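You operate a simulated robot arm through the tools that you are given. There is no shell and no other tool. Be economical: measure what you need, move in short steps, check, and stop when the job is done.

Carry out the task below with a simulated two-armed robot. There is one attempt and no reset: what you move stays moved.

Task
Try station 4, wipe the old glue from its cup and cover it.
Fine: The line is locked off, vented and cold, the plate propped: leave it so. Press close first; use the folded rag and put it back; use the grey cover. What is to be rubbed or washed off counts as gone when no trace of it is left.
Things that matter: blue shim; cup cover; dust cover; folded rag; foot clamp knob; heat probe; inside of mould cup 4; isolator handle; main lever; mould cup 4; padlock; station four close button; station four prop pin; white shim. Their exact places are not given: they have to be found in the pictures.

The check looks at the end state, three seconds after you hand in, the way a careful person would. Anything else that was tipped, shoved, dropped, spilled or broken makes it a failure. Lids that push on must go on centred and level and be pressed home; caps that screw on are set level and turned clockwise until they are tight.

Robot
Two 7-joint arms with two-finger parallel grippers on one trunk, on a base that drives. Base frame: it is fixed to the floor where the robot stands at the start and does not move with it; the origin is under the middle of the robot, x ahead of it, y to its left, z up. Lengths are in mm, angles in rad, forces in N, time in s.
The left shoulder is at the start at [50, 161, 1198], the right one opposite. With the tool pointing down near the work surface each hand reaches from about 240 to 680 mm from the robot's upright axis, wherever it stands, measured 20 degrees to its own side. Places, roughly: blue shim [500, 200, 1000]; cup cover [-1000, -1250, 1250]; dust cover [-1000, -1500, 1250]; foot clamp knob [600, 200, 1000]; inside of mould cup 4 [700, 0, 1000]; isolator handle [500, -1900, 1100]; main lever [400, -1900, 700]; mould cup 4 [700, 0, 1000]; padlock [500, -2000, 1000]; station four close button [400, 0, 900]; station four prop pin (4x14x4 cm) [700, -200, 1000]; white shim [500, 100, 1000]; yellow shim [500, 100, 1000]. Payload 3.43 kg a hand.
The tool frame of a hand sits at the grasp point between the pads (the TCP): z along the fingers, y along the line on which they close. The tips reach 30 mm beyond it. Largest opening 94 mm; finger width 28, thickness 10; the body of the gripper, 50 by 96 mm, starts 55 mm behind the TCP.
Orientation is told as [roll, pitch, yaw] about the base's x, y, z axes, in that order, counted from this pose: with the fingers straight down and closing along the base's y, the tool's x points along the base's -x, its y along +y and its z along -z.

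Tools
- The arms move only by the tool drive_tool. It takes "left_plan", "right_plan" or both (then of equal length, played together; a hand with none holds still); each is a list of rows, each a list of 3 entries, a list of its own where there are three numbers: the shift along the tool's x, y, z in mm, then the turn, a rotation vector about the tool's x, y, z in rad, then the gripper command, from -1 (fully open) to 1 (shut), values between in proportion. In form: [[[tx, ty, tz], [wx, wy, wz], fingers], ...]. A call has 1 to 8 rows; each row shifts and turns the commanded pose from where the row before left it, along the tool's axes as they then stand. Each row takes 0.2 s and may step no farther than 50 mm and 0.15 rad from the row before; otherwise, or with a gripper value out of range, the whole call is refused. Where a pose cannot be reached the arm comes as near as it can. A force on the tool above 40 N (or 10 N above the force at the start of the call, whichever is more), or a blocked arm, ends the call early, and 0.2 s more pass. The fingers move at their own pace (about 45 mm/s each) and stop on an object; they squeeze with about 32 N. The grip force told is the motor's: it shows also when the fingers shut on nothing. Time passes only in rows, and 0.2 s behind the last, so rows that do not move let the fingers close. It gives the time, the measured TCP pose, the force on the tool (base axes), the opening and the grip force at its end, in the units of the frame above (readings bear some noise), with the torque about the TCP (base axes, N m) and any sound that the robot's microphone picked up.
- Cameras (640 x 400 px; columns grow to the right, rows downward): "scene" is now at [133.6, 4.6, 1357.1]; the picture's right is [0.05, -1.00, 0.00], its down [-0.21, -0.01, -0.98] and it looks along [0.98, 0.04, -0.21] (base axes); focal length 214 px, centre (320, 200). "left" rides on the left gripper at [76, -14, -103] in its tool frame; the picture's right is [0.18, 0.98, 0.00], its down [-0.75, 0.14, -0.64] and it looks along [-0.63, 0.12, 0.77] (tool axes); focal length 243 px, centre (320, 200). "right" rides on the right gripper at [76, 14, -103] in its tool frame; the picture's right is [-0.18, 0.98, 0.00], its down [-0.75, -0.14, -0.64] and it looks along [-0.63, -0.12, 0.77] (tool axes); focal length 243 px, centre (320, 200).
- grab_frame(camera): a new picture of that camera. The clock stands still meanwhile.
- slide_trunk(by): slides the trunk up (or, below 0, down) by that many mm; the arms and the scene camera ride with it, the base frame stays. It gives what a move gives, with no picture.
- drive_base(legs): drives the robot by 1 to 6 legs, each [ahead, left, turn to the left] in mm, mm and rad, along the robot's own axes; the way and the turn of a leg run together, so that a leg with both is an arc; at most 1500 mm and 3.142 rad a leg. The arms and the cameras ride along, it lands a little off, and it stops where it bumps. It gives what a move gives.
- head_to(pan, tilt): turns the head with the scene camera to pan (to the left, within 1.396 rad either way) and tilt (down, from -0.506 to 1.204), counted from straight ahead of the robot. It gives what a move gives.
- measure_at(camera, pixels): there is no depth. For up to 12 entries [column, row, z] of the newest picture of that camera ("zoom" is the newest enlarged one), the place [x, y] in the base frame at which the ray of that pixel passes the height z, good to about 2 mm. The clock stands still meanwhile.
- close_up(camera, box): a new picture of the part [left, top, right, bottom] of that camera's present view, enlarged. The clock stands still meanwhile.
- hand_in(): hands the job in; it is judged then, once.

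Go step by step. Measure first, check grasps and placings, and put right what went wrong. The budget is 80 turns and 58 pictures, counting those below and the enlarged ones. Unless the task says otherwise, let go and move clear before handing in.

The tools are called after "Call:" as name(argument=value, ...) on one line, values as JSON. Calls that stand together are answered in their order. drive_tool: Moves the arms, as the interface text tells. Its arguments: {"type":"object","properties":{"left_plan":{"type":"array"},"right_plan":{"type":"array"}},"required":[]} The other tools are called the same way: slide_trunk (by) slides the trunk up or down; drive_base (legs) drives the base; head_to (pan, tilt) turns the head that bears the scene camera; grab_frame (camera) takes a picture; measure_at (camera, pixels) gives the place at which the rays of pixels pass given heights; close_up (camera, box) takes an enlarged picture of a part of a camera's view; hand_in () hands the job in.

At the start:

```text
clock: 0.0
left_tcp_pos: [326.0, 112.7, 1399.9]
left_tcp_rot: [-0.003, 0.0, -0.001]
left_ft_force: [-1.2, 0.0, -0.1]
left_ft_torque: [-0.01, -0.01, 0.01]
left_grip_width: 94.0
left_gripper_force: 0.1
right_tcp_pos: [313.2, -150.9, 1338.6]
right_tcp_rot: [0.002, 0.0, -0.002]
right_ft_force: [-0.3, 0.7, 0.4]
right_ft_torque: [-0.03, -0.03, 0.03]
right_grip_width: 94.2
right_gripper_force: 0.1
trunk travel left (down, up): [-225.0, 42.0]
robot x, y, heading: [0.3, 0.1, 0.001]
head pan, tilt: [0.045, 0.213]
```

scene: 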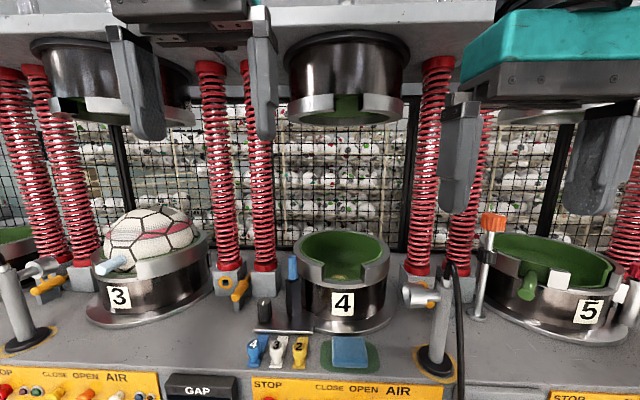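
right: 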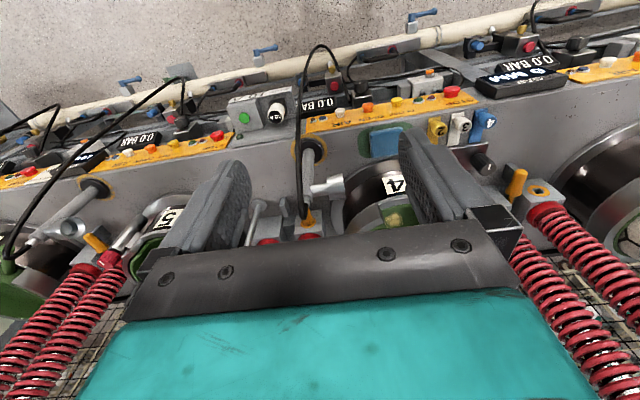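
left: 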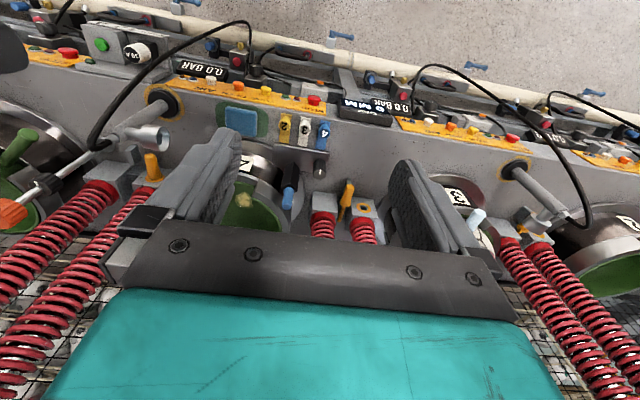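

The scene shows cup 4 at about (345,270) with an old glue spot inside, a blue folded rag at (350,352) and the panel below it. I'll tilt the head down to see the panel and station.

Call:
head_to(pan=0.0, tilt=0.75)

Call:
grab_frame(camera="scene")

Call:
close_up(camera="scene", box=[220, 50, 460, 200])

```text
clock: 1.0
left_tcp_pos: [327.2, 113.7, 1398.9]
left_tcp_rot: [-0.003, -0.001, -0.001]
left_ft_force: [-0.8, 0.1, -0.4]
left_ft_torque: [-0.03, 0.01, 0.0]
left_grip_width: 93.9
left_gripper_force: 0.1
right_tcp_pos: [313.7, -151.2, 1339.3]
right_tcp_rot: [0.001, -0.001, -0.002]
right_ft_force: [0.0, -0.4, 0.5]
right_ft_torque: [-0.03, 0.01, -0.01]
right_grip_width: 94.0
right_gripper_force: 0.1
trunk travel left (down, up): [-225.0, 42.0]
robot x, y, heading: [1.7, -0.4, -0.002]
head pan, tilt: [0.0, 0.75]
```

```text
54 pictures are left
```

scene: 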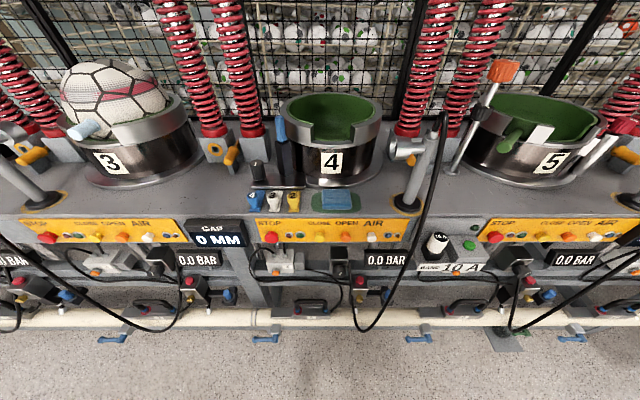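

```text
2.67 times, centred on (340, 125) of scene
```

zoom: 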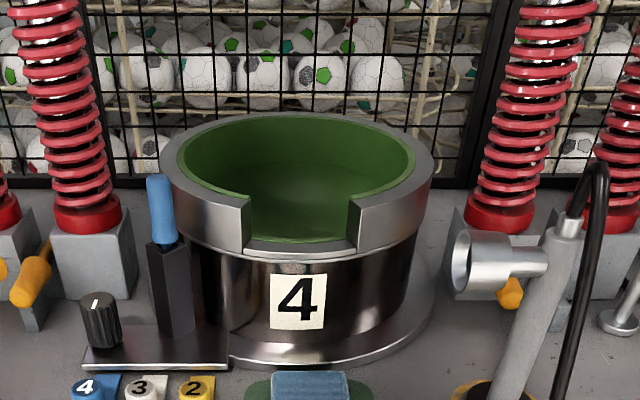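

The panel for station 4 is around (330,232), 0.0 BAR and gap 0 mm. I'll enlarge the panel and the rag area.

Call:
close_up(camera="scene", box=[235, 180, 425, 300])

Call:
close_up(camera="left", box=[170, 80, 350, 240])

```text
3.33 times, centred on (330, 240) of scene
```

zoom: 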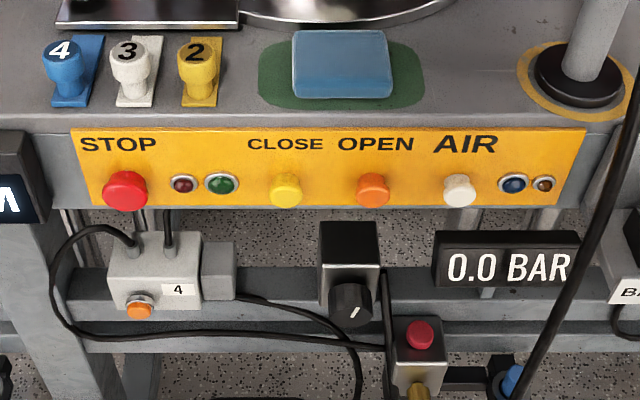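

```text
2.50 times, centred on (260, 160) of left
```

zoom: 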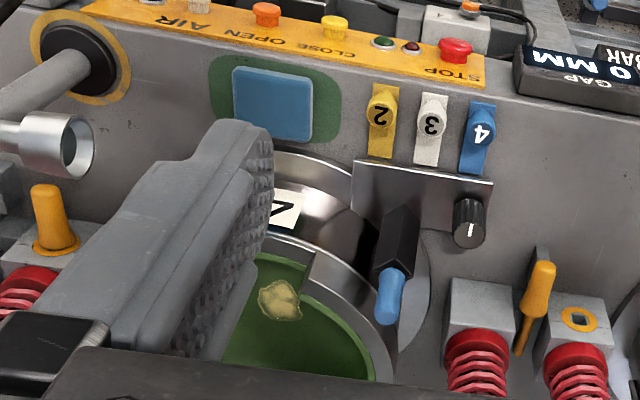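

Glue is a patch on the cup floor, with the close button (yellow) at scene px (320,237). Measuring key points at plausible heights.

Call:
measure_at(camera="scene", pixels=[[320, 237, 900], [320, 237, 920], [335, 198, 965], [335, 190, 965], [320, 193, 970], [353, 193, 970], [330, 148, 1060], [330, 188, 950], [280, 100, 1080], [382, 100, 1080], [332, 92, 1080], [333, 139, 1040]])

Call:
measure_at(camera="zoom", pixels=[[280, 300, 1000], [280, 300, 1020], [335, 28, 900], [272, 105, 970], [232, 70, 970], [313, 75, 970], [272, 140, 970], [240, 135, 970], [310, 140, 970], [272, 72, 970]])

```text
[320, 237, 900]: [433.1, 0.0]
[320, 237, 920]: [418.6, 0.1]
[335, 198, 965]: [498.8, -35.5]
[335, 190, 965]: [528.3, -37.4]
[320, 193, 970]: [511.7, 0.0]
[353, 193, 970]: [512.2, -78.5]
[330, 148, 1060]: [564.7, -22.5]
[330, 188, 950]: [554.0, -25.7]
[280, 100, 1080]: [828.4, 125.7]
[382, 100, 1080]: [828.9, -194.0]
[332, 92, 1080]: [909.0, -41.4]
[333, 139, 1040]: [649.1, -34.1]
```

```text
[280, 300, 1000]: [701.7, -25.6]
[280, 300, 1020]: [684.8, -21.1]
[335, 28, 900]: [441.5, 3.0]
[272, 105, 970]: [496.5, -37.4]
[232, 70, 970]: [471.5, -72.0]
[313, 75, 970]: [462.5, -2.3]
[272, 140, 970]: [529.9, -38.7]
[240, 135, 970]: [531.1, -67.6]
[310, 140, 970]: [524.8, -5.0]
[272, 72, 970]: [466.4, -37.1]
```

Rag is centred near (497,-37), glue near (700,-25). Now I'll look to the right to verify the lock-off and see the covers' surroundings.

Call:
head_to(pan=-1.3, tilt=0.2)

Call:
grab_frame(camera="scene")

```text
clock: 2.4
left_tcp_pos: [327.6, 113.9, 1399.5]
left_tcp_rot: [-0.005, 0.001, 0.002]
left_ft_force: [0.3, 0.0, -0.3]
left_ft_torque: [0.0, -0.03, 0.03]
left_grip_width: 93.9
left_gripper_force: 0.1
right_tcp_pos: [313.1, -151.1, 1339.6]
right_tcp_rot: [0.004, 0.002, -0.002]
right_ft_force: [0.7, 0.1, 0.5]
right_ft_torque: [-0.03, 0.0, -0.01]
right_grip_width: 94.2
right_gripper_force: 0.1
trunk travel left (down, up): [-225.0, 42.0]
robot x, y, heading: [1.3, 4.3, -0.003]
head pan, tilt: [-1.3, 0.201]
```

```text
50 pictures are left
```

scene: 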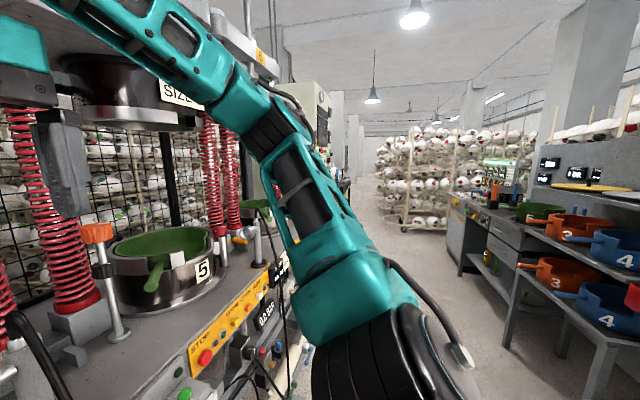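

The arm blocks the isolator for now; I'll look at it while driving later. First, press close: bring the right hand down in front of the panel, fingers shut.

Call:
drive_tool(right_plan=[[[0, 21, 48], [0, 0, 0], 1], [[0, 21, 48], [0, 0, 0], 1], [[0, 21, 48], [0, 0, 0], 1], [[0, 21, 48], [0, 0, 0], 1], [[0, 21, 48], [0, 0, 0], 1], [[0, 21, 48], [0, 0, 0], 1], [[0, 21, 48], [0, 0, 0], 1], [[0, 0, 0], [0, 0, 0], 1]])

Call:
drive_tool(right_plan=[[[0, 0, 0], [0, -0.15, 0], 1], [[0, 0, 0], [0, -0.15, 0], 1], [[0, 0, 0], [0, -0.15, 0], 1], [[0, 0, 0], [0, -0.15, 0], 1], [[0, 0, 0], [0, -0.15, 0], 1]])

Call:
head_to(pan=0, tilt=0.85)

Call:
grab_frame(camera="scene")

Call:
grab_frame(camera="right")

```text
refused: row 1 steps farther than a row can; nothing moved
```

```text
clock: 3.6
left_tcp_pos: [326.2, 113.3, 1399.6]
left_tcp_rot: [-0.003, -0.001, 0.0]
left_ft_force: [0.4, 0.3, -0.1]
left_ft_torque: [0.0, 0.0, 0.01]
left_grip_width: 94.2
left_gripper_force: 0.0
right_tcp_pos: [312.3, -150.2, 1338.4]
right_tcp_rot: [0.004, -0.753, -0.007]
right_ft_force: [-0.2, 0.5, 1.3]
right_ft_torque: [-0.02, -0.02, 0.0]
right_grip_width: 0.1
right_gripper_force: 10.0
trunk travel left (down, up): [-225.0, 42.0]
robot x, y, heading: [-0.9, 1.2, -0.002]
head pan, tilt: [-1.3, 0.201]
```

```text
clock: 5.1
left_tcp_pos: [327.0, 113.8, 1398.9]
left_tcp_rot: [-0.003, 0.002, -0.001]
left_ft_force: [-0.1, 0.4, -0.6]
left_ft_torque: [-0.01, 0.01, 0.01]
left_grip_width: 94.0
left_gripper_force: 0.0
right_tcp_pos: [312.0, -150.3, 1340.2]
right_tcp_rot: [0.002, -0.751, -0.004]
right_ft_force: [-1.0, 0.1, 0.9]
right_ft_torque: [0.0, -0.03, 0.02]
right_grip_width: 0.0
right_gripper_force: 32.0
trunk travel left (down, up): [-225.0, 42.0]
robot x, y, heading: [0.7, 0.2, -0.001]
head pan, tilt: [0.0, 0.85]
```

```text
49 pictures are left
```

scene: 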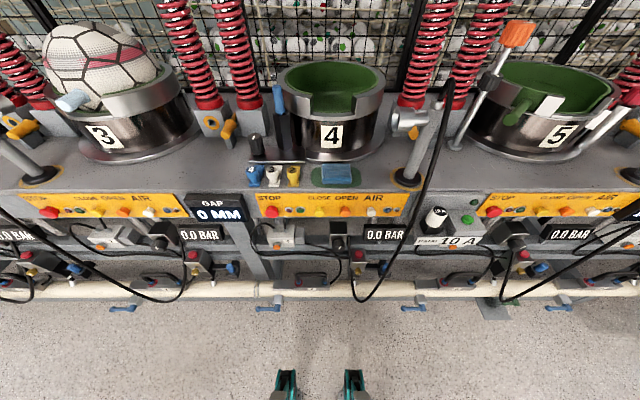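

```text
48 pictures are left
```

right: 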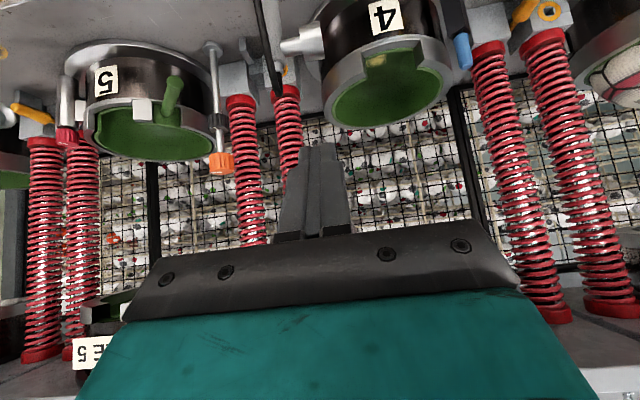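

Tilted -0.75 now (fingers point forward-down). I move towards the button standoff and look again.

Call:
drive_tool(right_plan=[[[24, 18.5, 36], [0, 0, 0], 1], [[24, 18.5, 36], [0, 0, 0], 1], [[24, 18.5, 36], [0, 0, 0], 1], [[24, 18.5, 36], [0, 0, 0], 1], [[24, 18.5, 36], [0, 0, 0], 1], [[24, 18.5, 36], [0, 0, 0], 1], [[24, 18.5, 36], [0, 0, 0], 1], [[24, 18.5, 36], [0, 0, 0], 1]])

Call:
close_up(camera="scene", box=[235, 150, 435, 275])

Call:
grab_frame(camera="right")

```text
clock: 6.9
left_tcp_pos: [328.0, 113.6, 1399.3]
left_tcp_rot: [-0.005, 0.0, 0.0]
left_ft_force: [0.4, 0.2, 0.1]
left_ft_torque: [0.01, -0.03, -0.02]
left_grip_width: 93.9
left_gripper_force: 0.0
right_tcp_pos: [369.3, -0.3, 997.9]
right_tcp_rot: [0.005, -0.75, -0.006]
right_ft_force: [-0.4, -0.3, -0.3]
right_ft_torque: [-0.02, 0.04, 0.0]
right_grip_width: 0.0
right_gripper_force: 32.2
trunk travel left (down, up): [-225.0, 42.0]
robot x, y, heading: [2.9, 1.8, 0.001]
head pan, tilt: [0.0, 0.85]
```

```text
3.20 times, centred on (335, 212) of scene
```

zoom: 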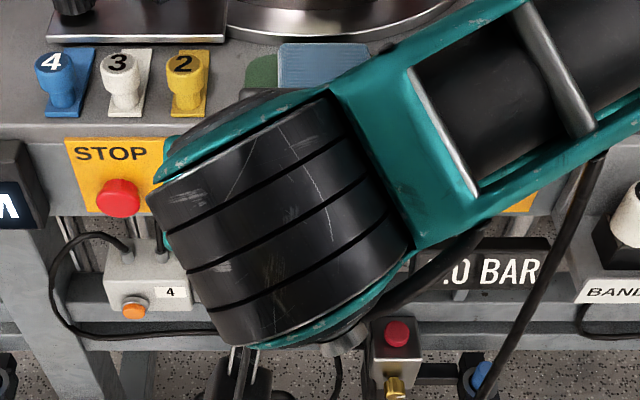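

```text
46 pictures are left
```

right: 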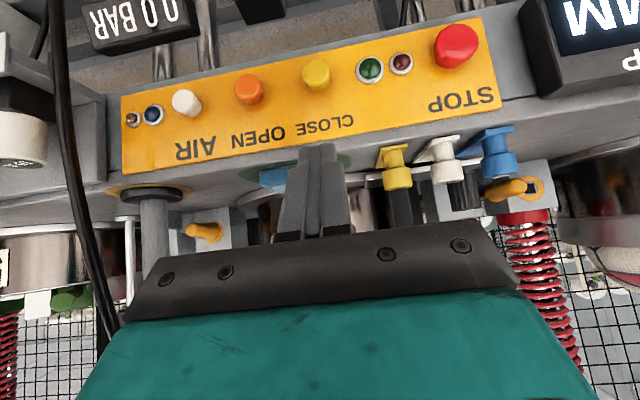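

The close button is at right px (316,74); measuring to triangulate.

Call:
measure_at(camera="right", pixels=[[316, 74, 900], [316, 74, 880], [316, 74, 860], [248, 90, 880], [327, 122, 900], [327, 122, 920], [318, 152, 920], [318, 152, 940], [320, 143, 1000]])

```text
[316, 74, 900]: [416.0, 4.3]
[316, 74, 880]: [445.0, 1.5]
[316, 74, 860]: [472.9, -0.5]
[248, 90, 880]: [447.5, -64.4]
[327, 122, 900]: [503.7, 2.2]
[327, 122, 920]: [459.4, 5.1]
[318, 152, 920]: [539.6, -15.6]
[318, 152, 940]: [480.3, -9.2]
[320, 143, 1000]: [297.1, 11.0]
```

Button cap triangulates to about (446, 1, 880) on a near-vertical panel. Tilt fingers further and lower to a standoff in front of it.

Call:
drive_tool(right_plan=[[[0, 0, 0], [0, -0.15, 0], 1], [[0, 0, 0], [0, -0.15, 0], 1], [[30.6, 0.6, 23.7], [0, 0, 0], 1], [[30.6, 0.6, 23.7], [0, 0, 0], 1], [[30.6, 0.6, 23.7], [0, 0, 0], 1], [[0, 0, 0], [0, 0, 0], 1]])

Call:
grab_frame(camera="right")

```text
clock: 8.3
left_tcp_pos: [328.0, 112.7, 1399.8]
left_tcp_rot: [-0.002, -0.001, 0.0]
left_ft_force: [0.1, 0.0, 0.2]
left_ft_torque: [-0.01, -0.01, 0.02]
left_grip_width: 94.2
left_gripper_force: 0.2
right_tcp_pos: [383.2, 1.6, 884.3]
right_tcp_rot: [0.007, -1.051, -0.007]
right_ft_force: [-0.2, -0.6, -0.9]
right_ft_torque: [-0.01, 0.04, 0.01]
right_grip_width: 0.3
right_gripper_force: 32.3
trunk travel left (down, up): [-225.0, 42.0]
robot x, y, heading: [0.9, 0.6, -0.001]
head pan, tilt: [0.0, 0.85]
```

```text
45 pictures are left
```

right: 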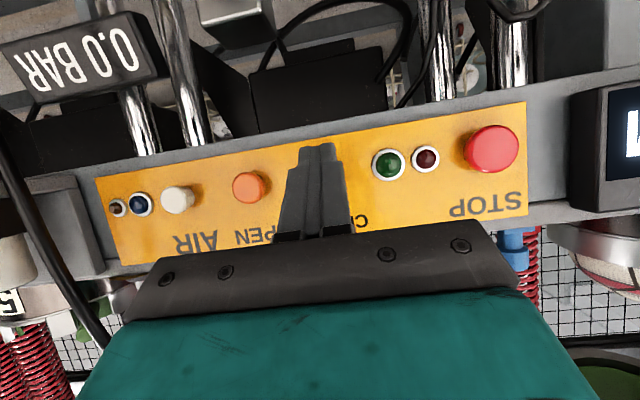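

The fingers hide the close button; I'll check height using the open button at (250,187), then push.

Call:
measure_at(camera="right", pixels=[[250, 187, 880], [250, 187, 890], [250, 187, 870], [323, 175, 880], [323, 175, 885]])

Call:
drive_tool(right_plan=[[[-5, 0, 8.7], [0, 0, 0], 1], [[-2, 0, 3.5], [0, 0, 0], 1], [[-2, 0, 3.5], [0, 0, 0], 1]])

```text
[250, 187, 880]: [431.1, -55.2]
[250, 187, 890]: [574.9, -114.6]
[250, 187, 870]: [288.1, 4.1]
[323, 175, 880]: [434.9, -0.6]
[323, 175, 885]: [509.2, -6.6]
```

```text
clock: 9.1
left_tcp_pos: [326.7, 112.6, 1400.1]
left_tcp_rot: [-0.004, 0.001, -0.001]
left_ft_force: [0.5, 0.2, 0.1]
left_ft_torque: [0.02, -0.02, -0.01]
left_grip_width: 94.1
left_gripper_force: 0.0
right_tcp_pos: [402.4, -0.8, 883.4]
right_tcp_rot: [0.006, -1.05, -0.006]
right_ft_force: [0.0, 0.1, 0.6]
right_ft_torque: [-0.02, -0.01, -0.03]
right_grip_width: 0.0
right_gripper_force: 32.2
trunk travel left (down, up): [-225.0, 42.0]
robot x, y, heading: [0.1, -3.5, 0.004]
head pan, tilt: [0.0, 0.85]
```

Height 880-881 confirmed. TCP x=402, no contact yet; continue pushing in small steps.

Call:
drive_tool(right_plan=[[[-1.5, 0, 2.6], [0, 0, 0], 1], [[-1.5, 0, 2.6], [0, 0, 0], 1], [[-1.5, 0, 2.6], [0, 0, 0], 1], [[-1.5, 0, 2.6], [0, 0, 0], 1]])

```text
clock: 10.1
left_tcp_pos: [324.8, 113.3, 1399.0]
left_tcp_rot: [-0.003, -0.002, -0.001]
left_ft_force: [0.0, 0.0, 0.2]
left_ft_torque: [0.02, 0.03, -0.01]
left_grip_width: 93.9
left_gripper_force: 0.1
right_tcp_pos: [412.8, 0.0, 883.7]
right_tcp_rot: [0.005, -1.049, -0.006]
right_ft_force: [-10.6, -1.5, 2.4]
right_ft_torque: [0.0, -0.07, -0.05]
right_grip_width: 0.0
right_gripper_force: 32.3
trunk travel left (down, up): [-225.0, 42.0]
robot x, y, heading: [2.3, -1.8, -0.001]
head pan, tilt: [0.0, 0.85]
heard: click
```

A click was heard at 10 N: the button is pressed. I back off and check the panel.

Call:
drive_tool(right_plan=[[[10, 0, -17.3], [0, 0, 0], 1], [[20, 0, -35], [0, 0, 0], 1], [[-40, 0, -28], [0, 0, 0], 1], [[-40, 0, -28], [0, 0, 0], 1]])

Call:
grab_frame(camera="right")

```text
clock: 11.1
left_tcp_pos: [327.1, 113.8, 1399.4]
left_tcp_rot: [-0.002, 0.001, -0.001]
left_ft_force: [0.5, 0.1, -0.3]
left_ft_torque: [-0.01, -0.01, -0.01]
left_grip_width: 93.9
left_gripper_force: 0.0
right_tcp_pos: [345.8, 0.7, 979.4]
right_tcp_rot: [0.004, -1.05, -0.008]
right_ft_force: [-0.5, 0.7, -0.4]
right_ft_torque: [0.0, -0.02, 0.02]
right_grip_width: 0.0
right_gripper_force: 31.8
trunk travel left (down, up): [-225.0, 42.0]
robot x, y, heading: [-0.1, 1.9, -0.003]
head pan, tilt: [0.0, 0.85]
```

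```text
44 pictures are left
```

right: 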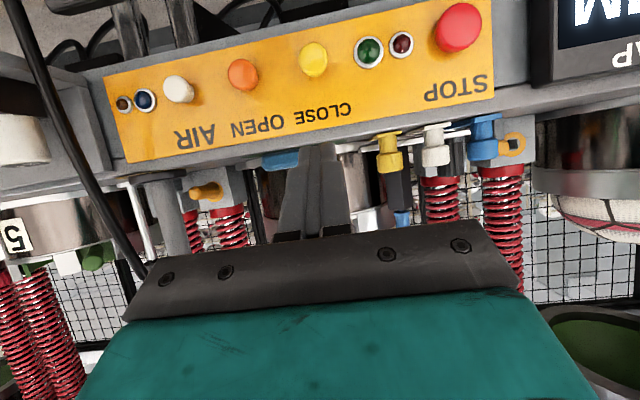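

Nothing lit, nothing moved: station is dead. Now raise the hand, turn it straight down, open, and go over the rag.

Call:
drive_tool(right_plan=[[[-35, 0, -20], [0, 0.15, 0], -1], [[-35, 0, -28], [0, 0.15, 0], -1], [[-15, 0, -30], [0, 0.15, 0], -1], [[0, 0, -20], [0, 0.15, 0], -1], [[0, 0, 0], [0, 0.15, 0], -1], [[0, 0, 0], [0, 0.15, 0], -1], [[0, 0, 0], [0, 0.15, 0], -1]])

```text
clock: 12.7
left_tcp_pos: [327.4, 113.4, 1399.6]
left_tcp_rot: [-0.002, -0.001, 0.001]
left_ft_force: [-0.6, 0.4, 0.6]
left_ft_torque: [-0.01, 0.0, 0.03]
left_grip_width: 94.0
left_gripper_force: 0.1
right_tcp_pos: [325.6, -0.0, 1113.2]
right_tcp_rot: [0.002, 0.002, 0.0]
right_ft_force: [-0.4, 0.9, 0.9]
right_ft_torque: [0.01, 0.03, 0.03]
right_grip_width: 94.4
right_gripper_force: 0.1
trunk travel left (down, up): [-225.0, 42.0]
robot x, y, heading: [-0.3, 2.5, -0.001]
head pan, tilt: [0.0, 0.85]
```

Straight down now; I move over the rag (497,-37) and look.

Call:
drive_tool(right_plan=[[[-43, -9, 0], [0, 0, 0], -1], [[-43, -9, 0], [0, 0, 0], -1], [[-43, -9, 0], [0, 0, 0], -1], [[-42, -10, 20], [0, 0, 0], -1], [[0, 0, 0], [0, 0, 0], -1]])

Call:
grab_frame(camera="right")

```text
clock: 13.9
left_tcp_pos: [328.0, 112.9, 1399.1]
left_tcp_rot: [-0.003, -0.001, 0.0]
left_ft_force: [0.1, -0.4, -0.6]
left_ft_torque: [0.01, -0.01, -0.01]
left_grip_width: 94.1
left_gripper_force: 0.1
right_tcp_pos: [496.3, -37.4, 1094.0]
right_tcp_rot: [0.002, -0.004, -0.001]
right_ft_force: [0.4, -0.1, -0.7]
right_ft_torque: [-0.02, -0.02, 0.0]
right_grip_width: 93.9
right_gripper_force: 0.1
trunk travel left (down, up): [-225.0, 42.0]
robot x, y, heading: [1.9, 2.3, 0.001]
head pan, tilt: [0.0, 0.85]
```

```text
43 pictures are left
```

right: 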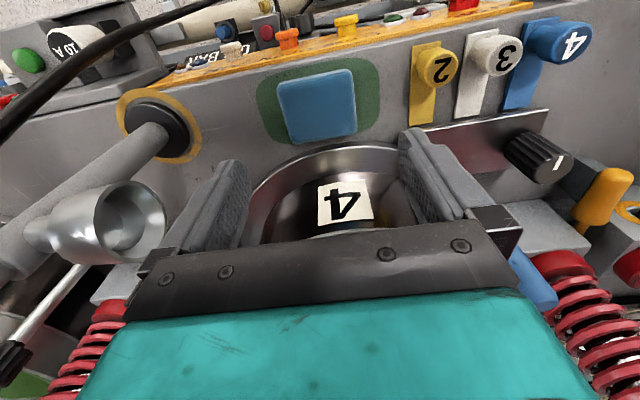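

Measure the rag's corners from this view.

Call:
measure_at(camera="right", pixels=[[277, 86, 968], [350, 70, 968], [357, 130, 968], [290, 139, 968], [292, 144, 950], [357, 135, 950], [320, 104, 968], [243, 165, 1030], [400, 145, 1000]])

Call:
close_up(camera="right", box=[240, 40, 400, 160])

```text
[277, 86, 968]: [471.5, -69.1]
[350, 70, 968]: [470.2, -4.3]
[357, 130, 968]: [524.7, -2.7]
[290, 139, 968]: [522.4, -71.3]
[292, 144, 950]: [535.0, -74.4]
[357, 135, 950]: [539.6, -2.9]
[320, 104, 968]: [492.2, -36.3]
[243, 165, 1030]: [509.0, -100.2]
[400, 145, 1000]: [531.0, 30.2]
```

```text
3.33 times, centred on (320, 100) of right
```

zoom: 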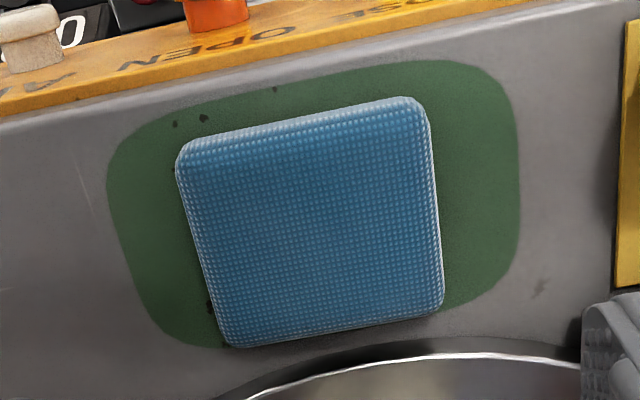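

Rag centre (497,-37), about 66 mm wide and ~18–20 mm thick on its green patch. Descend so tips sit ~6 mm above the table, then close.

Call:
drive_tool(right_plan=[[[0, 0, 45], [0, 0, 0], -1], [[0, 0, 45], [0, 0, 0], -1], [[0, 0, 17], [0, 0, 0], -1], [[0, 0, 0], [0, 0, 0], 1], [[0, 0, 0], [0, 0, 0], 1], [[0, 0, 0], [0, 0, 0], 1], [[0, 0, 0], [0, 0, 0], 1]])

Call:
grab_frame(camera="right")

```text
clock: 15.5
left_tcp_pos: [327.9, 114.0, 1399.0]
left_tcp_rot: [-0.003, 0.0, 0.001]
left_ft_force: [0.2, -0.2, 1.0]
left_ft_torque: [-0.01, -0.01, -0.02]
left_grip_width: 94.2
left_gripper_force: 0.2
right_tcp_pos: [496.5, -36.0, 987.0]
right_tcp_rot: [0.004, -0.001, -0.002]
right_ft_force: [-0.2, 0.2, 0.0]
right_ft_torque: [-0.01, 0.02, -0.02]
right_grip_width: 68.8
right_gripper_force: 31.9
trunk travel left (down, up): [-225.0, 42.0]
robot x, y, heading: [-0.1, 0.3, -0.0]
head pan, tilt: [0.0, 0.85]
```

```text
41 pictures are left
```

right: 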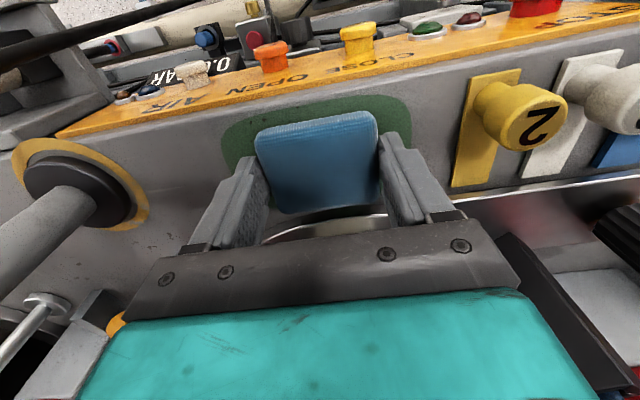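

Rag gripped (68.8 mm). Lift it, tuck the left hand back and down, then drive ahead 120 mm.

Call:
drive_tool(right_plan=[[[0, 0, -45], [0, 0, 0], 1], [[0, 0, -45], [0, 0, 0], 1], [[10, 0, -45], [0, 0, 0], 1], [[20, 0, -40], [0, 0, 0], 1]], left_plan=[[[12, 10, 40], [0, 0, 0], -1], [[12, 10, 40], [0, 0, 0], -1], [[12, 10, 40], [0, 0, 0], -1], [[12, 10, 40], [0, 0, 0], -1]])

Call:
drive_base(legs=[[120, 0, 0]])

Call:
grab_frame(camera="scene")

Call:
grab_frame(camera="right")

```text
clock: 16.5
left_tcp_pos: [279.4, 152.6, 1238.2]
left_tcp_rot: [-0.003, -0.004, 0.001]
left_ft_force: [-0.1, -0.6, -0.2]
left_ft_torque: [0.03, 0.0, 0.02]
left_grip_width: 94.1
left_gripper_force: 0.1
right_tcp_pos: [465.0, -36.9, 1160.9]
right_tcp_rot: [0.001, 0.0, -0.001]
right_ft_force: [0.0, -0.1, 0.1]
right_ft_torque: [0.0, 0.02, 0.05]
right_grip_width: 0.0
right_gripper_force: 32.3
trunk travel left (down, up): [-225.0, 42.0]
robot x, y, heading: [-1.0, -0.0, 0.001]
head pan, tilt: [0.0, 0.85]
```

```text
clock: 17.6
left_tcp_pos: [333.4, 149.8, 1239.2]
left_tcp_rot: [-0.005, -0.002, 0.007]
left_ft_force: [-0.8, -0.2, 0.4]
left_ft_torque: [0.0, -0.05, 0.02]
left_grip_width: 94.2
left_gripper_force: 0.0
right_tcp_pos: [520.4, -37.5, 1161.9]
right_tcp_rot: [0.004, -0.004, 0.004]
right_ft_force: [0.1, 0.3, 1.0]
right_ft_torque: [0.03, -0.08, -0.04]
right_grip_width: 0.0
right_gripper_force: 31.9
trunk travel left (down, up): [-225.0, 42.0]
robot x, y, heading: [60.0, -4.6, 0.007]
head pan, tilt: [0.0, 0.85]
stopped in leg 1: the robot was blocked; the commanded pose is now the measured one
```

```text
40 pictures are left
```

scene: 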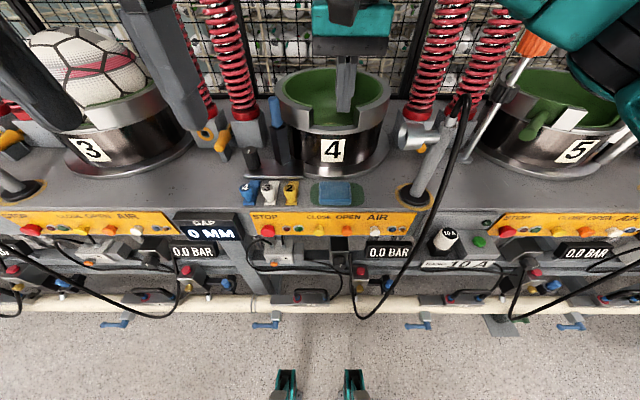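

```text
39 pictures are left
```

right: 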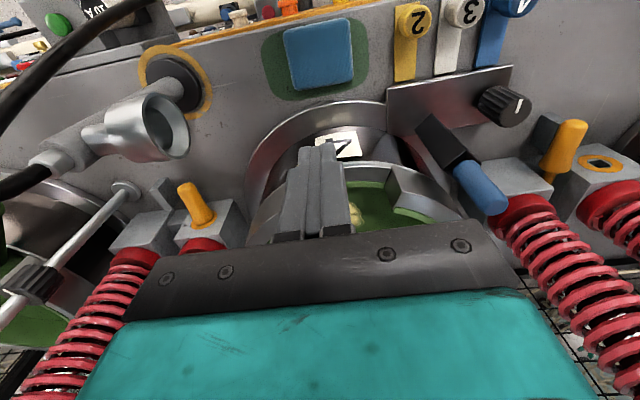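

The rag slipped out and is still on its patch (right px 318,55); base stopped at x=60. I'll measure the rag and regrasp lower.

Call:
measure_at(camera="right", pixels=[[283, 33, 965], [350, 20, 965], [354, 80, 965], [293, 88, 965], [318, 55, 965], [270, 55, 950], [365, 45, 950]])

Call:
measure_at(camera="scene", pixels=[[320, 204, 950], [351, 204, 950], [335, 206, 950], [335, 204, 965], [335, 183, 965], [338, 155, 950]])

Call:
drive_tool(right_plan=[[[24, 0, 40], [0, 0, 0], -1], [[0, 0, 45], [0, 0, 0], -1], [[0, 0, 0], [0, 0, 0], -1]])

Call:
grab_frame(camera="right")

```text
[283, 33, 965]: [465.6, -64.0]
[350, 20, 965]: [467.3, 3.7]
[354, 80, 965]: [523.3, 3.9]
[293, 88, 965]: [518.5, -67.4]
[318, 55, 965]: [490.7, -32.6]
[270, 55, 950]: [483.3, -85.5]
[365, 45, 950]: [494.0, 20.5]
```

```text
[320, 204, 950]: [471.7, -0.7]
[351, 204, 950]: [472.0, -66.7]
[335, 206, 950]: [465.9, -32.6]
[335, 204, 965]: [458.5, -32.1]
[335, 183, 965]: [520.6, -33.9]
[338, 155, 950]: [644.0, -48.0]
```

```text
clock: 18.4
left_tcp_pos: [335.5, 151.4, 1237.8]
left_tcp_rot: [-0.003, 0.002, 0.008]
left_ft_force: [-0.1, -0.7, 0.0]
left_ft_torque: [0.04, -0.03, -0.02]
left_grip_width: 93.7
left_gripper_force: 0.0
right_tcp_pos: [501.2, -36.0, 1075.0]
right_tcp_rot: [0.003, -0.003, 0.002]
right_ft_force: [-0.4, 0.2, -0.6]
right_ft_torque: [0.0, -0.03, 0.04]
right_grip_width: 68.4
right_gripper_force: 0.1
trunk travel left (down, up): [-225.0, 42.0]
robot x, y, heading: [59.7, -0.4, 0.006]
head pan, tilt: [0.0, 0.85]
```

```text
38 pictures are left
```

right: 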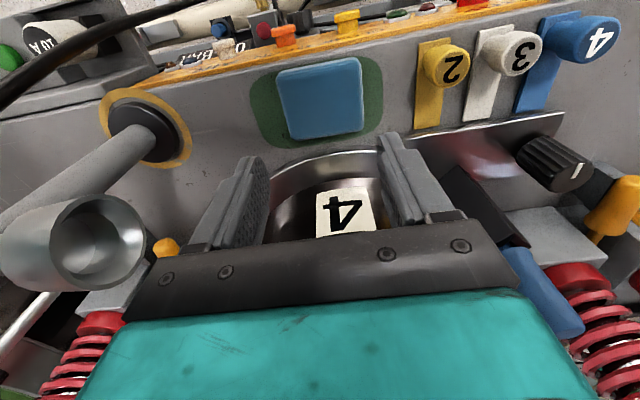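

Rag still at about (494,-33). Descend to TCP z≈981 and close with longer hold.

Call:
drive_tool(right_plan=[[[3, 3, 30], [0, 0, 0], -1], [[2, 0, 30], [0, 0, 0], -1], [[0, 0, 33], [0, 0, 0], -1], [[0, 0, 0], [0, 0, 0], -0.2], [[0, 0, 0], [0, 0, 0], 1], [[0, 0, 0], [0, 0, 0], 1], [[0, 0, 0], [0, 0, 0], 1]])

Call:
drive_tool(right_plan=[[[0, 0, -10], [0, 0, 0], 1], [[0, 0, -10], [0, 0, 0], 1], [[0, 0, -15], [0, 0, 0], 1], [[0, 0, -20], [0, 0, 0], 1], [[0, 0, -20], [0, 0, 0], 1]])

```text
clock: 20.0
left_tcp_pos: [336.6, 152.7, 1238.2]
left_tcp_rot: [-0.004, -0.001, 0.008]
left_ft_force: [-0.1, -0.1, -0.4]
left_ft_torque: [0.0, -0.01, -0.03]
left_grip_width: 94.1
left_gripper_force: 0.1
right_tcp_pos: [496.3, -33.2, 983.8]
right_tcp_rot: [0.001, -0.001, 0.003]
right_ft_force: [0.1, 0.0, -0.1]
right_ft_torque: [0.03, -0.03, -0.01]
right_grip_width: 68.7
right_gripper_force: 32.0
trunk travel left (down, up): [-225.0, 42.0]
robot x, y, heading: [57.7, -3.7, 0.012]
head pan, tilt: [0.0, 0.85]
```

```text
clock: 21.2
left_tcp_pos: [337.1, 151.6, 1237.9]
left_tcp_rot: [-0.003, 0.0, 0.008]
left_ft_force: [-0.6, 0.1, -1.0]
left_ft_torque: [0.01, 0.01, 0.0]
left_grip_width: 94.1
left_gripper_force: 0.1
right_tcp_pos: [496.1, -34.5, 1058.5]
right_tcp_rot: [0.005, -0.001, 0.004]
right_ft_force: [0.7, 0.0, 0.4]
right_ft_torque: [-0.01, -0.03, 0.0]
right_grip_width: 68.7
right_gripper_force: 31.5
trunk travel left (down, up): [-225.0, 42.0]
robot x, y, heading: [57.1, -0.0, 0.006]
head pan, tilt: [0.0, 0.85]
```

Rag held this time. Lift above the cup and view.

Call:
drive_tool(right_plan=[[[0, 0, -40], [0, 0, 0], 1], [[0, 0, -40], [0, 0, 0], 1], [[0, 0, -40], [0, 0, 0], 1], [[0, 0, -20], [0, 0, 0], 1]])

Call:
grab_frame(camera="right")

Call:
grab_frame(camera="left")

```text
clock: 22.2
left_tcp_pos: [336.6, 152.4, 1238.2]
left_tcp_rot: [-0.005, 0.0, 0.007]
left_ft_force: [-0.3, 0.2, -0.7]
left_ft_torque: [0.0, 0.0, 0.0]
left_grip_width: 94.1
left_gripper_force: 0.0
right_tcp_pos: [497.0, -34.6, 1199.6]
right_tcp_rot: [0.003, 0.001, 0.004]
right_ft_force: [0.1, -0.3, -0.5]
right_ft_torque: [-0.04, -0.01, -0.04]
right_grip_width: 68.7
right_gripper_force: 32.2
trunk travel left (down, up): [-225.0, 42.0]
robot x, y, heading: [56.8, -2.4, 0.002]
head pan, tilt: [0.0, 0.85]
```

```text
37 pictures are left
```

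right: 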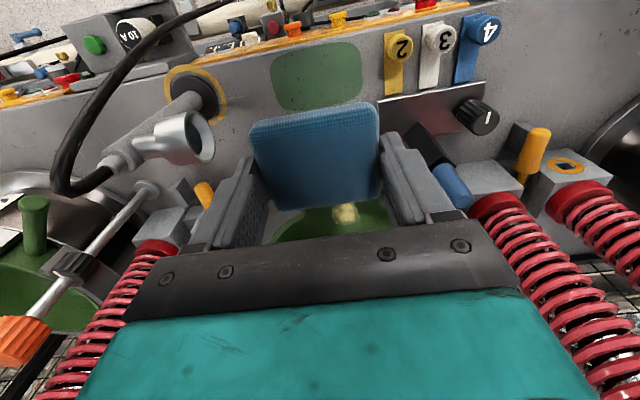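

```text
36 pictures are left
```

left: 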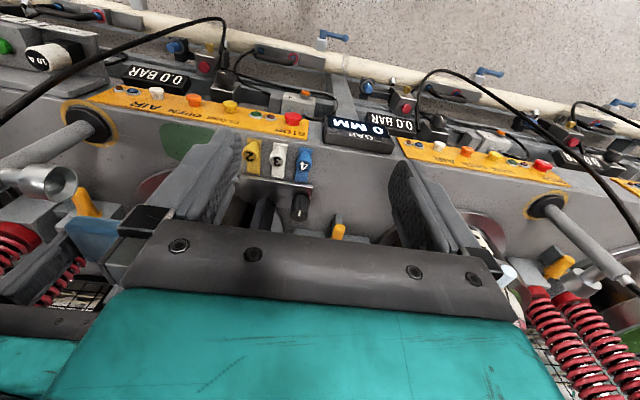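

Glue visible at right px (346,212); patch at (317,77). Triangulating glue depth.

Call:
measure_at(camera="right", pixels=[[346, 212, 1000], [346, 212, 1020], [346, 212, 1040], [346, 212, 980], [317, 77, 950], [271, 75, 950], [362, 65, 950]])

Call:
head_to(pan=-0.05, tilt=0.6)

Call:
close_up(camera="scene", box=[220, 80, 460, 230])

```text
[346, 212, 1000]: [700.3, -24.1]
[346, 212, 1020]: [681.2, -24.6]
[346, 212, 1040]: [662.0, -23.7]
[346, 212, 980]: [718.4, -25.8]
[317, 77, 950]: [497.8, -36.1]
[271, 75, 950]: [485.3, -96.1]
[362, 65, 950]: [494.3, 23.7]
```

```text
clock: 22.9
left_tcp_pos: [337.0, 150.9, 1237.4]
left_tcp_rot: [-0.003, 0.001, 0.006]
left_ft_force: [-0.2, 0.1, -0.1]
left_ft_torque: [-0.01, 0.0, 0.02]
left_grip_width: 93.9
left_gripper_force: 0.0
right_tcp_pos: [495.9, -33.1, 1198.3]
right_tcp_rot: [0.004, 0.002, 0.003]
right_ft_force: [-0.4, -1.0, -1.6]
right_ft_torque: [-0.01, 0.01, 0.0]
right_grip_width: 68.9
right_gripper_force: 32.2
trunk travel left (down, up): [-225.0, 42.0]
robot x, y, heading: [57.9, -4.4, 0.008]
head pan, tilt: [-0.051, 0.6]
```

```text
2.67 times, centred on (340, 155) of scene
```

zoom: 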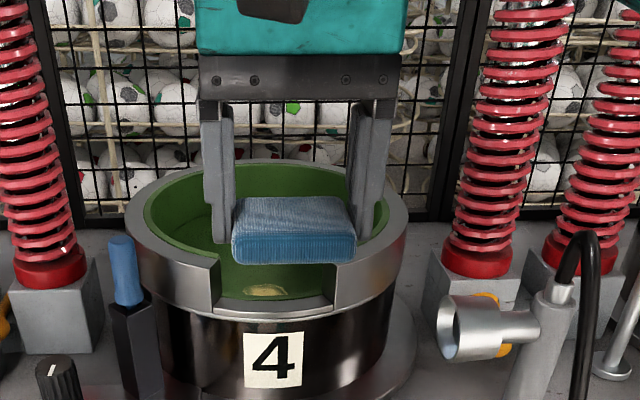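

Glue also visible in the zoom at (265,291) with the notch in the front rim. Measuring both against heights.

Call:
measure_at(camera="zoom", pixels=[[265, 291, 1000], [265, 291, 1020], [265, 291, 1040], [275, 308, 1020], [125, 225, 1060], [408, 225, 1060], [125, 225, 1080], [408, 225, 1080], [217, 262, 1070], [337, 267, 1070], [265, 162, 1070], [270, 400, 950]])

```text
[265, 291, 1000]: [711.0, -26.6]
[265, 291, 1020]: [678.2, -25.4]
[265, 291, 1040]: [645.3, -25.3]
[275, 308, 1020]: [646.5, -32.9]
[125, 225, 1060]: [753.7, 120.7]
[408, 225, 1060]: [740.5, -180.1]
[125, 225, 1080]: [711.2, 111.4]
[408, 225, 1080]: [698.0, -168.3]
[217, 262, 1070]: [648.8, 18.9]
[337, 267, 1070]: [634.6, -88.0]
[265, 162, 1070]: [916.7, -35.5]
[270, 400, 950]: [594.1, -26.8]
```

Glue is at about (686,-25,1015), the rim near z≈1083 centred near x≈740. I move the rag over the glue at safe height.

Call:
drive_tool(right_plan=[[[-20, 0, 45], [0, 0, 0], 1], [[-45, 2, 0], [0, 0, 0], 1], [[-45, 2, 0], [0, 0, 0], 1], [[-45, 2, 0], [0, 0, 0], 1], [[-35, 2, 0], [0, 0, 0], 1], [[0, 0, 0], [0, 0, 0], 1]])

Call:
grab_frame(camera="scene")

```text
clock: 24.3
left_tcp_pos: [336.4, 153.6, 1237.3]
left_tcp_rot: [-0.006, 0.0, 0.007]
left_ft_force: [0.8, 0.2, -0.1]
left_ft_torque: [-0.05, -0.04, -0.04]
left_grip_width: 93.9
left_gripper_force: 0.1
right_tcp_pos: [660.8, -34.8, 1145.9]
right_tcp_rot: [0.002, -0.001, 0.005]
right_ft_force: [-0.9, 0.6, -1.1]
right_ft_torque: [-0.02, -0.03, 0.03]
right_grip_width: 68.6
right_gripper_force: 31.8
right hand out of reach, approached as far as the arm can: row 5
trunk travel left (down, up): [-225.0, 42.0]
robot x, y, heading: [59.5, -0.8, 0.004]
head pan, tilt: [-0.051, 0.6]
```

```text
34 pictures are left
```

scene: 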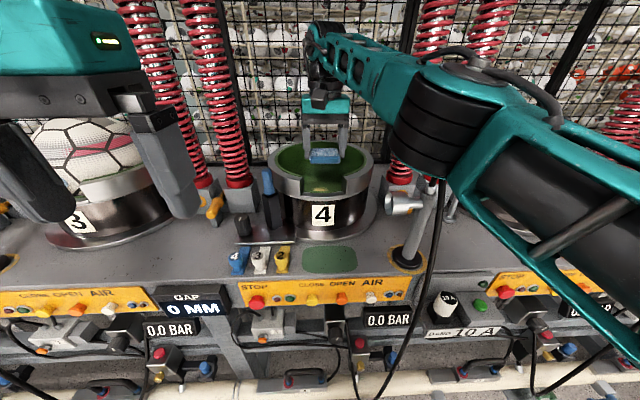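

Reach ran out at x=661. I retract over the front, turn the base left 0.3 rad (so the cup lies on the right arm's side), and creep ahead.

Call:
drive_tool(right_plan=[[[20, 0, -30], [0, 0, 0], 1], [[45, 0, 0], [0, 0, 0], 1], [[45, 0, 0], [0, 0, 0], 1], [[45, 0, 0], [0, 0, 0], 1]])

Call:
drive_base(legs=[[-30, 0, 0], [0, 0, 0.32]])

Call:
drive_base(legs=[[80, 0, 0]])

```text
clock: 25.3
left_tcp_pos: [336.8, 152.7, 1237.0]
left_tcp_rot: [-0.003, 0.0, 0.007]
left_ft_force: [0.4, 0.2, -0.3]
left_ft_torque: [0.01, 0.03, 0.01]
left_grip_width: 94.0
left_gripper_force: 0.0
right_tcp_pos: [503.9, -39.0, 1175.8]
right_tcp_rot: [0.003, -0.002, 0.0]
right_ft_force: [-0.3, -0.7, -0.2]
right_ft_torque: [0.0, -0.06, -0.02]
right_grip_width: 68.6
right_gripper_force: 31.8
trunk travel left (down, up): [-225.0, 42.0]
robot x, y, heading: [58.8, -4.6, 0.012]
head pan, tilt: [-0.051, 0.6]
```

```text
clock: 27.2
left_tcp_pos: [244.6, 231.0, 1238.1]
left_tcp_rot: [-0.004, 0.001, 0.325]
left_ft_force: [1.1, 0.6, -0.1]
left_ft_torque: [-0.01, 0.0, 0.02]
left_grip_width: 93.9
left_gripper_force: 0.1
right_tcp_pos: [464.1, 104.9, 1175.9]
right_tcp_rot: [0.002, -0.001, 0.325]
right_ft_force: [0.0, -0.2, -0.4]
right_ft_torque: [-0.03, 0.0, 0.0]
right_grip_width: 68.8
right_gripper_force: 31.9
trunk travel left (down, up): [-225.0, 42.0]
robot x, y, heading: [32.2, -3.6, 0.328]
head pan, tilt: [-0.051, 0.6]
```

```text
clock: 28.1
left_tcp_pos: [265.9, 238.6, 1238.0]
left_tcp_rot: [-0.003, -0.002, 0.327]
left_ft_force: [0.2, -0.7, 0.9]
left_ft_torque: [0.02, -0.04, 0.02]
left_grip_width: 94.1
left_gripper_force: 0.0
right_tcp_pos: [486.3, 111.7, 1177.8]
right_tcp_rot: [0.003, 0.0, 0.322]
right_ft_force: [-0.4, -0.6, 0.9]
right_ft_torque: [0.08, -0.11, 0.01]
right_grip_width: 68.7
right_gripper_force: 31.7
trunk travel left (down, up): [-225.0, 42.0]
robot x, y, heading: [53.1, 7.8, 0.328]
head pan, tilt: [-0.051, 0.6]
stopped in leg 1: the robot was blocked; the commanded pose is now the measured one
```

Base now at (53,8), heading 0.33, bearing to glue −22°. Move the rag back over the cup.

Call:
drive_tool(right_plan=[[[-28.1, -38.3, 5], [0, 0, 0], 1], [[-28.1, -38.3, 5], [0, 0, 0], 1], [[-28.1, -38.3, 5], [0, 0, 0], 1], [[-28.1, -38.3, 5], [0, 0, 0], 1], [[-28.1, -38.3, 5], [0, 0, 0], 1], [[0, 0, 0], [0, 0, 0], 1]])

Call:
head_to(pan=-0.38, tilt=0.5)

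Call:
close_up(camera="scene", box=[200, 100, 440, 250])

```text
clock: 29.5
left_tcp_pos: [269.1, 241.8, 1237.6]
left_tcp_rot: [-0.004, 0.001, 0.328]
left_ft_force: [-0.6, 0.6, -0.6]
left_ft_torque: [0.0, 0.02, 0.0]
left_grip_width: 93.9
left_gripper_force: 0.1
right_tcp_pos: [682.6, -23.5, 1148.9]
right_tcp_rot: [0.002, 0.0, 0.321]
right_ft_force: [-0.7, 0.4, -0.5]
right_ft_torque: [-0.01, -0.02, 0.01]
right_grip_width: 68.8
right_gripper_force: 31.6
trunk travel left (down, up): [-225.0, 42.0]
robot x, y, heading: [53.5, 7.2, 0.328]
head pan, tilt: [-0.051, 0.6]
```

```text
clock: 30.4
left_tcp_pos: [269.4, 240.6, 1237.1]
left_tcp_rot: [-0.004, 0.003, 0.328]
left_ft_force: [-1.3, 0.5, -0.4]
left_ft_torque: [0.02, 0.01, 0.03]
left_grip_width: 94.1
left_gripper_force: 0.2
right_tcp_pos: [684.0, -23.2, 1149.3]
right_tcp_rot: [0.004, 0.003, 0.322]
right_ft_force: [0.3, 0.6, 0.2]
right_ft_torque: [0.02, 0.01, 0.02]
right_grip_width: 68.7
right_gripper_force: 32.0
trunk travel left (down, up): [-225.0, 42.0]
robot x, y, heading: [53.4, 7.3, 0.326]
head pan, tilt: [-0.38, 0.499]
```

```text
2.67 times, centred on (320, 175) of scene
```

zoom: 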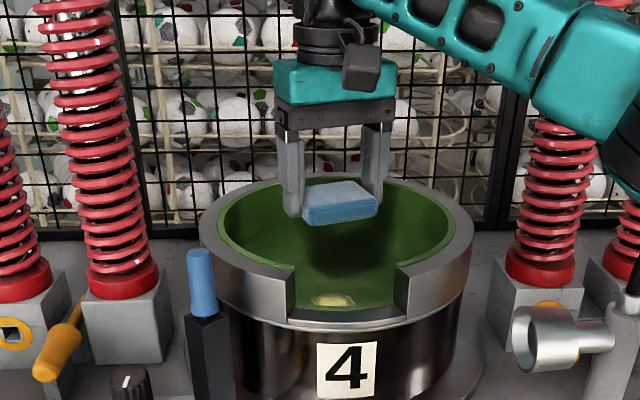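

Reached, rag is above the glue. Descend to near the floor, then small steps to contact.

Call:
drive_tool(right_plan=[[[0, 0, 30], [0, 0, 0], 1], [[0, 0, 30], [0, 0, 0], 1], [[0, 0, 20], [0, 0, 0], 1], [[0, 0, 6], [0, 0, 0], 1], [[0, 0, 4], [0, 0, 0], 1], [[0, 0, 3], [0, 0, 0], 1], [[0, 0, 3], [0, 0, 0], 1]])

```text
clock: 32.0
left_tcp_pos: [269.5, 240.7, 1237.9]
left_tcp_rot: [-0.003, 0.003, 0.328]
left_ft_force: [-0.4, 0.2, -0.1]
left_ft_torque: [-0.02, 0.0, -0.02]
left_grip_width: 93.6
left_gripper_force: 0.1
right_tcp_pos: [683.0, -24.1, 1053.1]
right_tcp_rot: [0.004, 0.001, 0.321]
right_ft_force: [0.1, -0.1, 0.6]
right_ft_torque: [0.0, 0.01, 0.02]
right_grip_width: 68.8
right_gripper_force: 31.9
trunk travel left (down, up): [-225.0, 42.0]
robot x, y, heading: [58.3, 4.0, 0.325]
head pan, tilt: [-0.38, 0.499]
```

Call:
drive_tool(right_plan=[[[0, 0, 2], [0, 0, 0], 1], [[0, 0, 2], [0, 0, 0], 1], [[0, 0, 2], [0, 0, 0], 1], [[0, 0, 2], [0, 0, 0], 1], [[0, 0, 2], [0, 0, 0], 1]])

```text
clock: 33.2
left_tcp_pos: [270.0, 240.6, 1237.3]
left_tcp_rot: [-0.005, 0.001, 0.326]
left_ft_force: [0.1, -0.2, 0.1]
left_ft_torque: [0.03, 0.0, 0.0]
left_grip_width: 93.9
left_gripper_force: 0.0
right_tcp_pos: [684.2, -22.5, 1042.2]
right_tcp_rot: [0.003, 0.002, 0.32]
right_ft_force: [0.1, 0.4, -1.2]
right_ft_torque: [0.03, -0.01, -0.01]
right_grip_width: 68.7
right_gripper_force: 32.3
trunk travel left (down, up): [-225.0, 42.0]
robot x, y, heading: [51.5, 4.1, 0.328]
head pan, tilt: [-0.38, 0.499]
```

No contact at 1042; continue in 2 mm steps.

Call:
drive_tool(right_plan=[[[0, 0, 2], [0, 0, 0], 1], [[0, 0, 2], [0, 0, 0], 1], [[0, 0, 2], [0, 0, 0], 1], [[0, 0, 2], [0, 0, 0], 1]])

Call:
close_up(camera="scene", box=[250, 140, 410, 240])

```text
clock: 34.2
left_tcp_pos: [271.4, 240.0, 1238.0]
left_tcp_rot: [-0.002, 0.002, 0.328]
left_ft_force: [-0.5, -0.1, -1.0]
left_ft_torque: [0.04, 0.0, 0.0]
left_grip_width: 93.9
left_gripper_force: 0.1
right_tcp_pos: [682.7, -23.0, 1035.1]
right_tcp_rot: [0.002, 0.002, 0.322]
right_ft_force: [0.1, -0.1, 0.2]
right_ft_torque: [-0.01, 0.02, 0.0]
right_grip_width: 68.7
right_gripper_force: 32.2
trunk travel left (down, up): [-225.0, 42.0]
robot x, y, heading: [54.5, 8.4, 0.326]
head pan, tilt: [-0.38, 0.499]
```

```text
4.00 times, centred on (330, 190) of scene
```

zoom: 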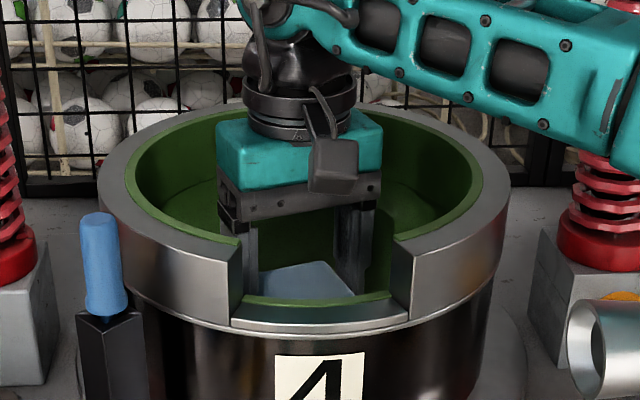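

Still no contact; rag sits in the cup behind the lip. Continue stepping down.

Call:
drive_tool(right_plan=[[[0, 0, 2], [0, 0, 0], 1], [[0, 0, 2], [0, 0, 0], 1], [[0, 0, 2], [0, 0, 0], 1], [[0, 0, 2], [0, 0, 0], 1], [[0, 0, 2], [0, 0, 0], 1], [[0, 0, 2], [0, 0, 0], 1]])

```text
clock: 35.6
left_tcp_pos: [269.5, 241.6, 1237.0]
left_tcp_rot: [-0.003, 0.001, 0.329]
left_ft_force: [1.0, -1.0, -0.3]
left_ft_torque: [0.04, 0.0, 0.03]
left_grip_width: 94.0
left_gripper_force: 0.1
right_tcp_pos: [682.6, -23.2, 1023.8]
right_tcp_rot: [0.004, 0.002, 0.322]
right_ft_force: [1.0, 0.5, -0.8]
right_ft_torque: [-0.01, 0.03, -0.03]
right_grip_width: 68.8
right_gripper_force: 31.3
trunk travel left (down, up): [-225.0, 42.0]
robot x, y, heading: [53.0, 9.1, 0.326]
head pan, tilt: [-0.38, 0.499]
```

Call:
grab_frame(camera="right")

```text
31 pictures are left
```

right: 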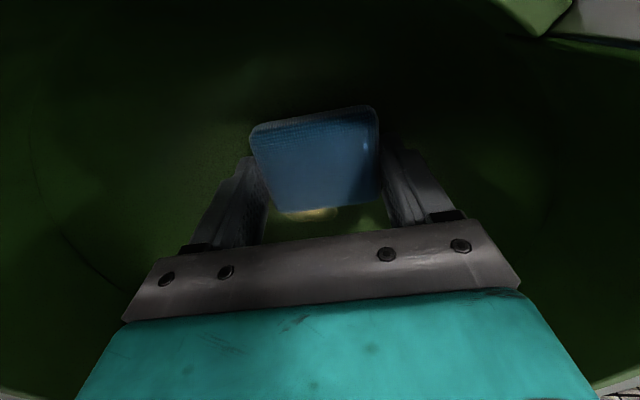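

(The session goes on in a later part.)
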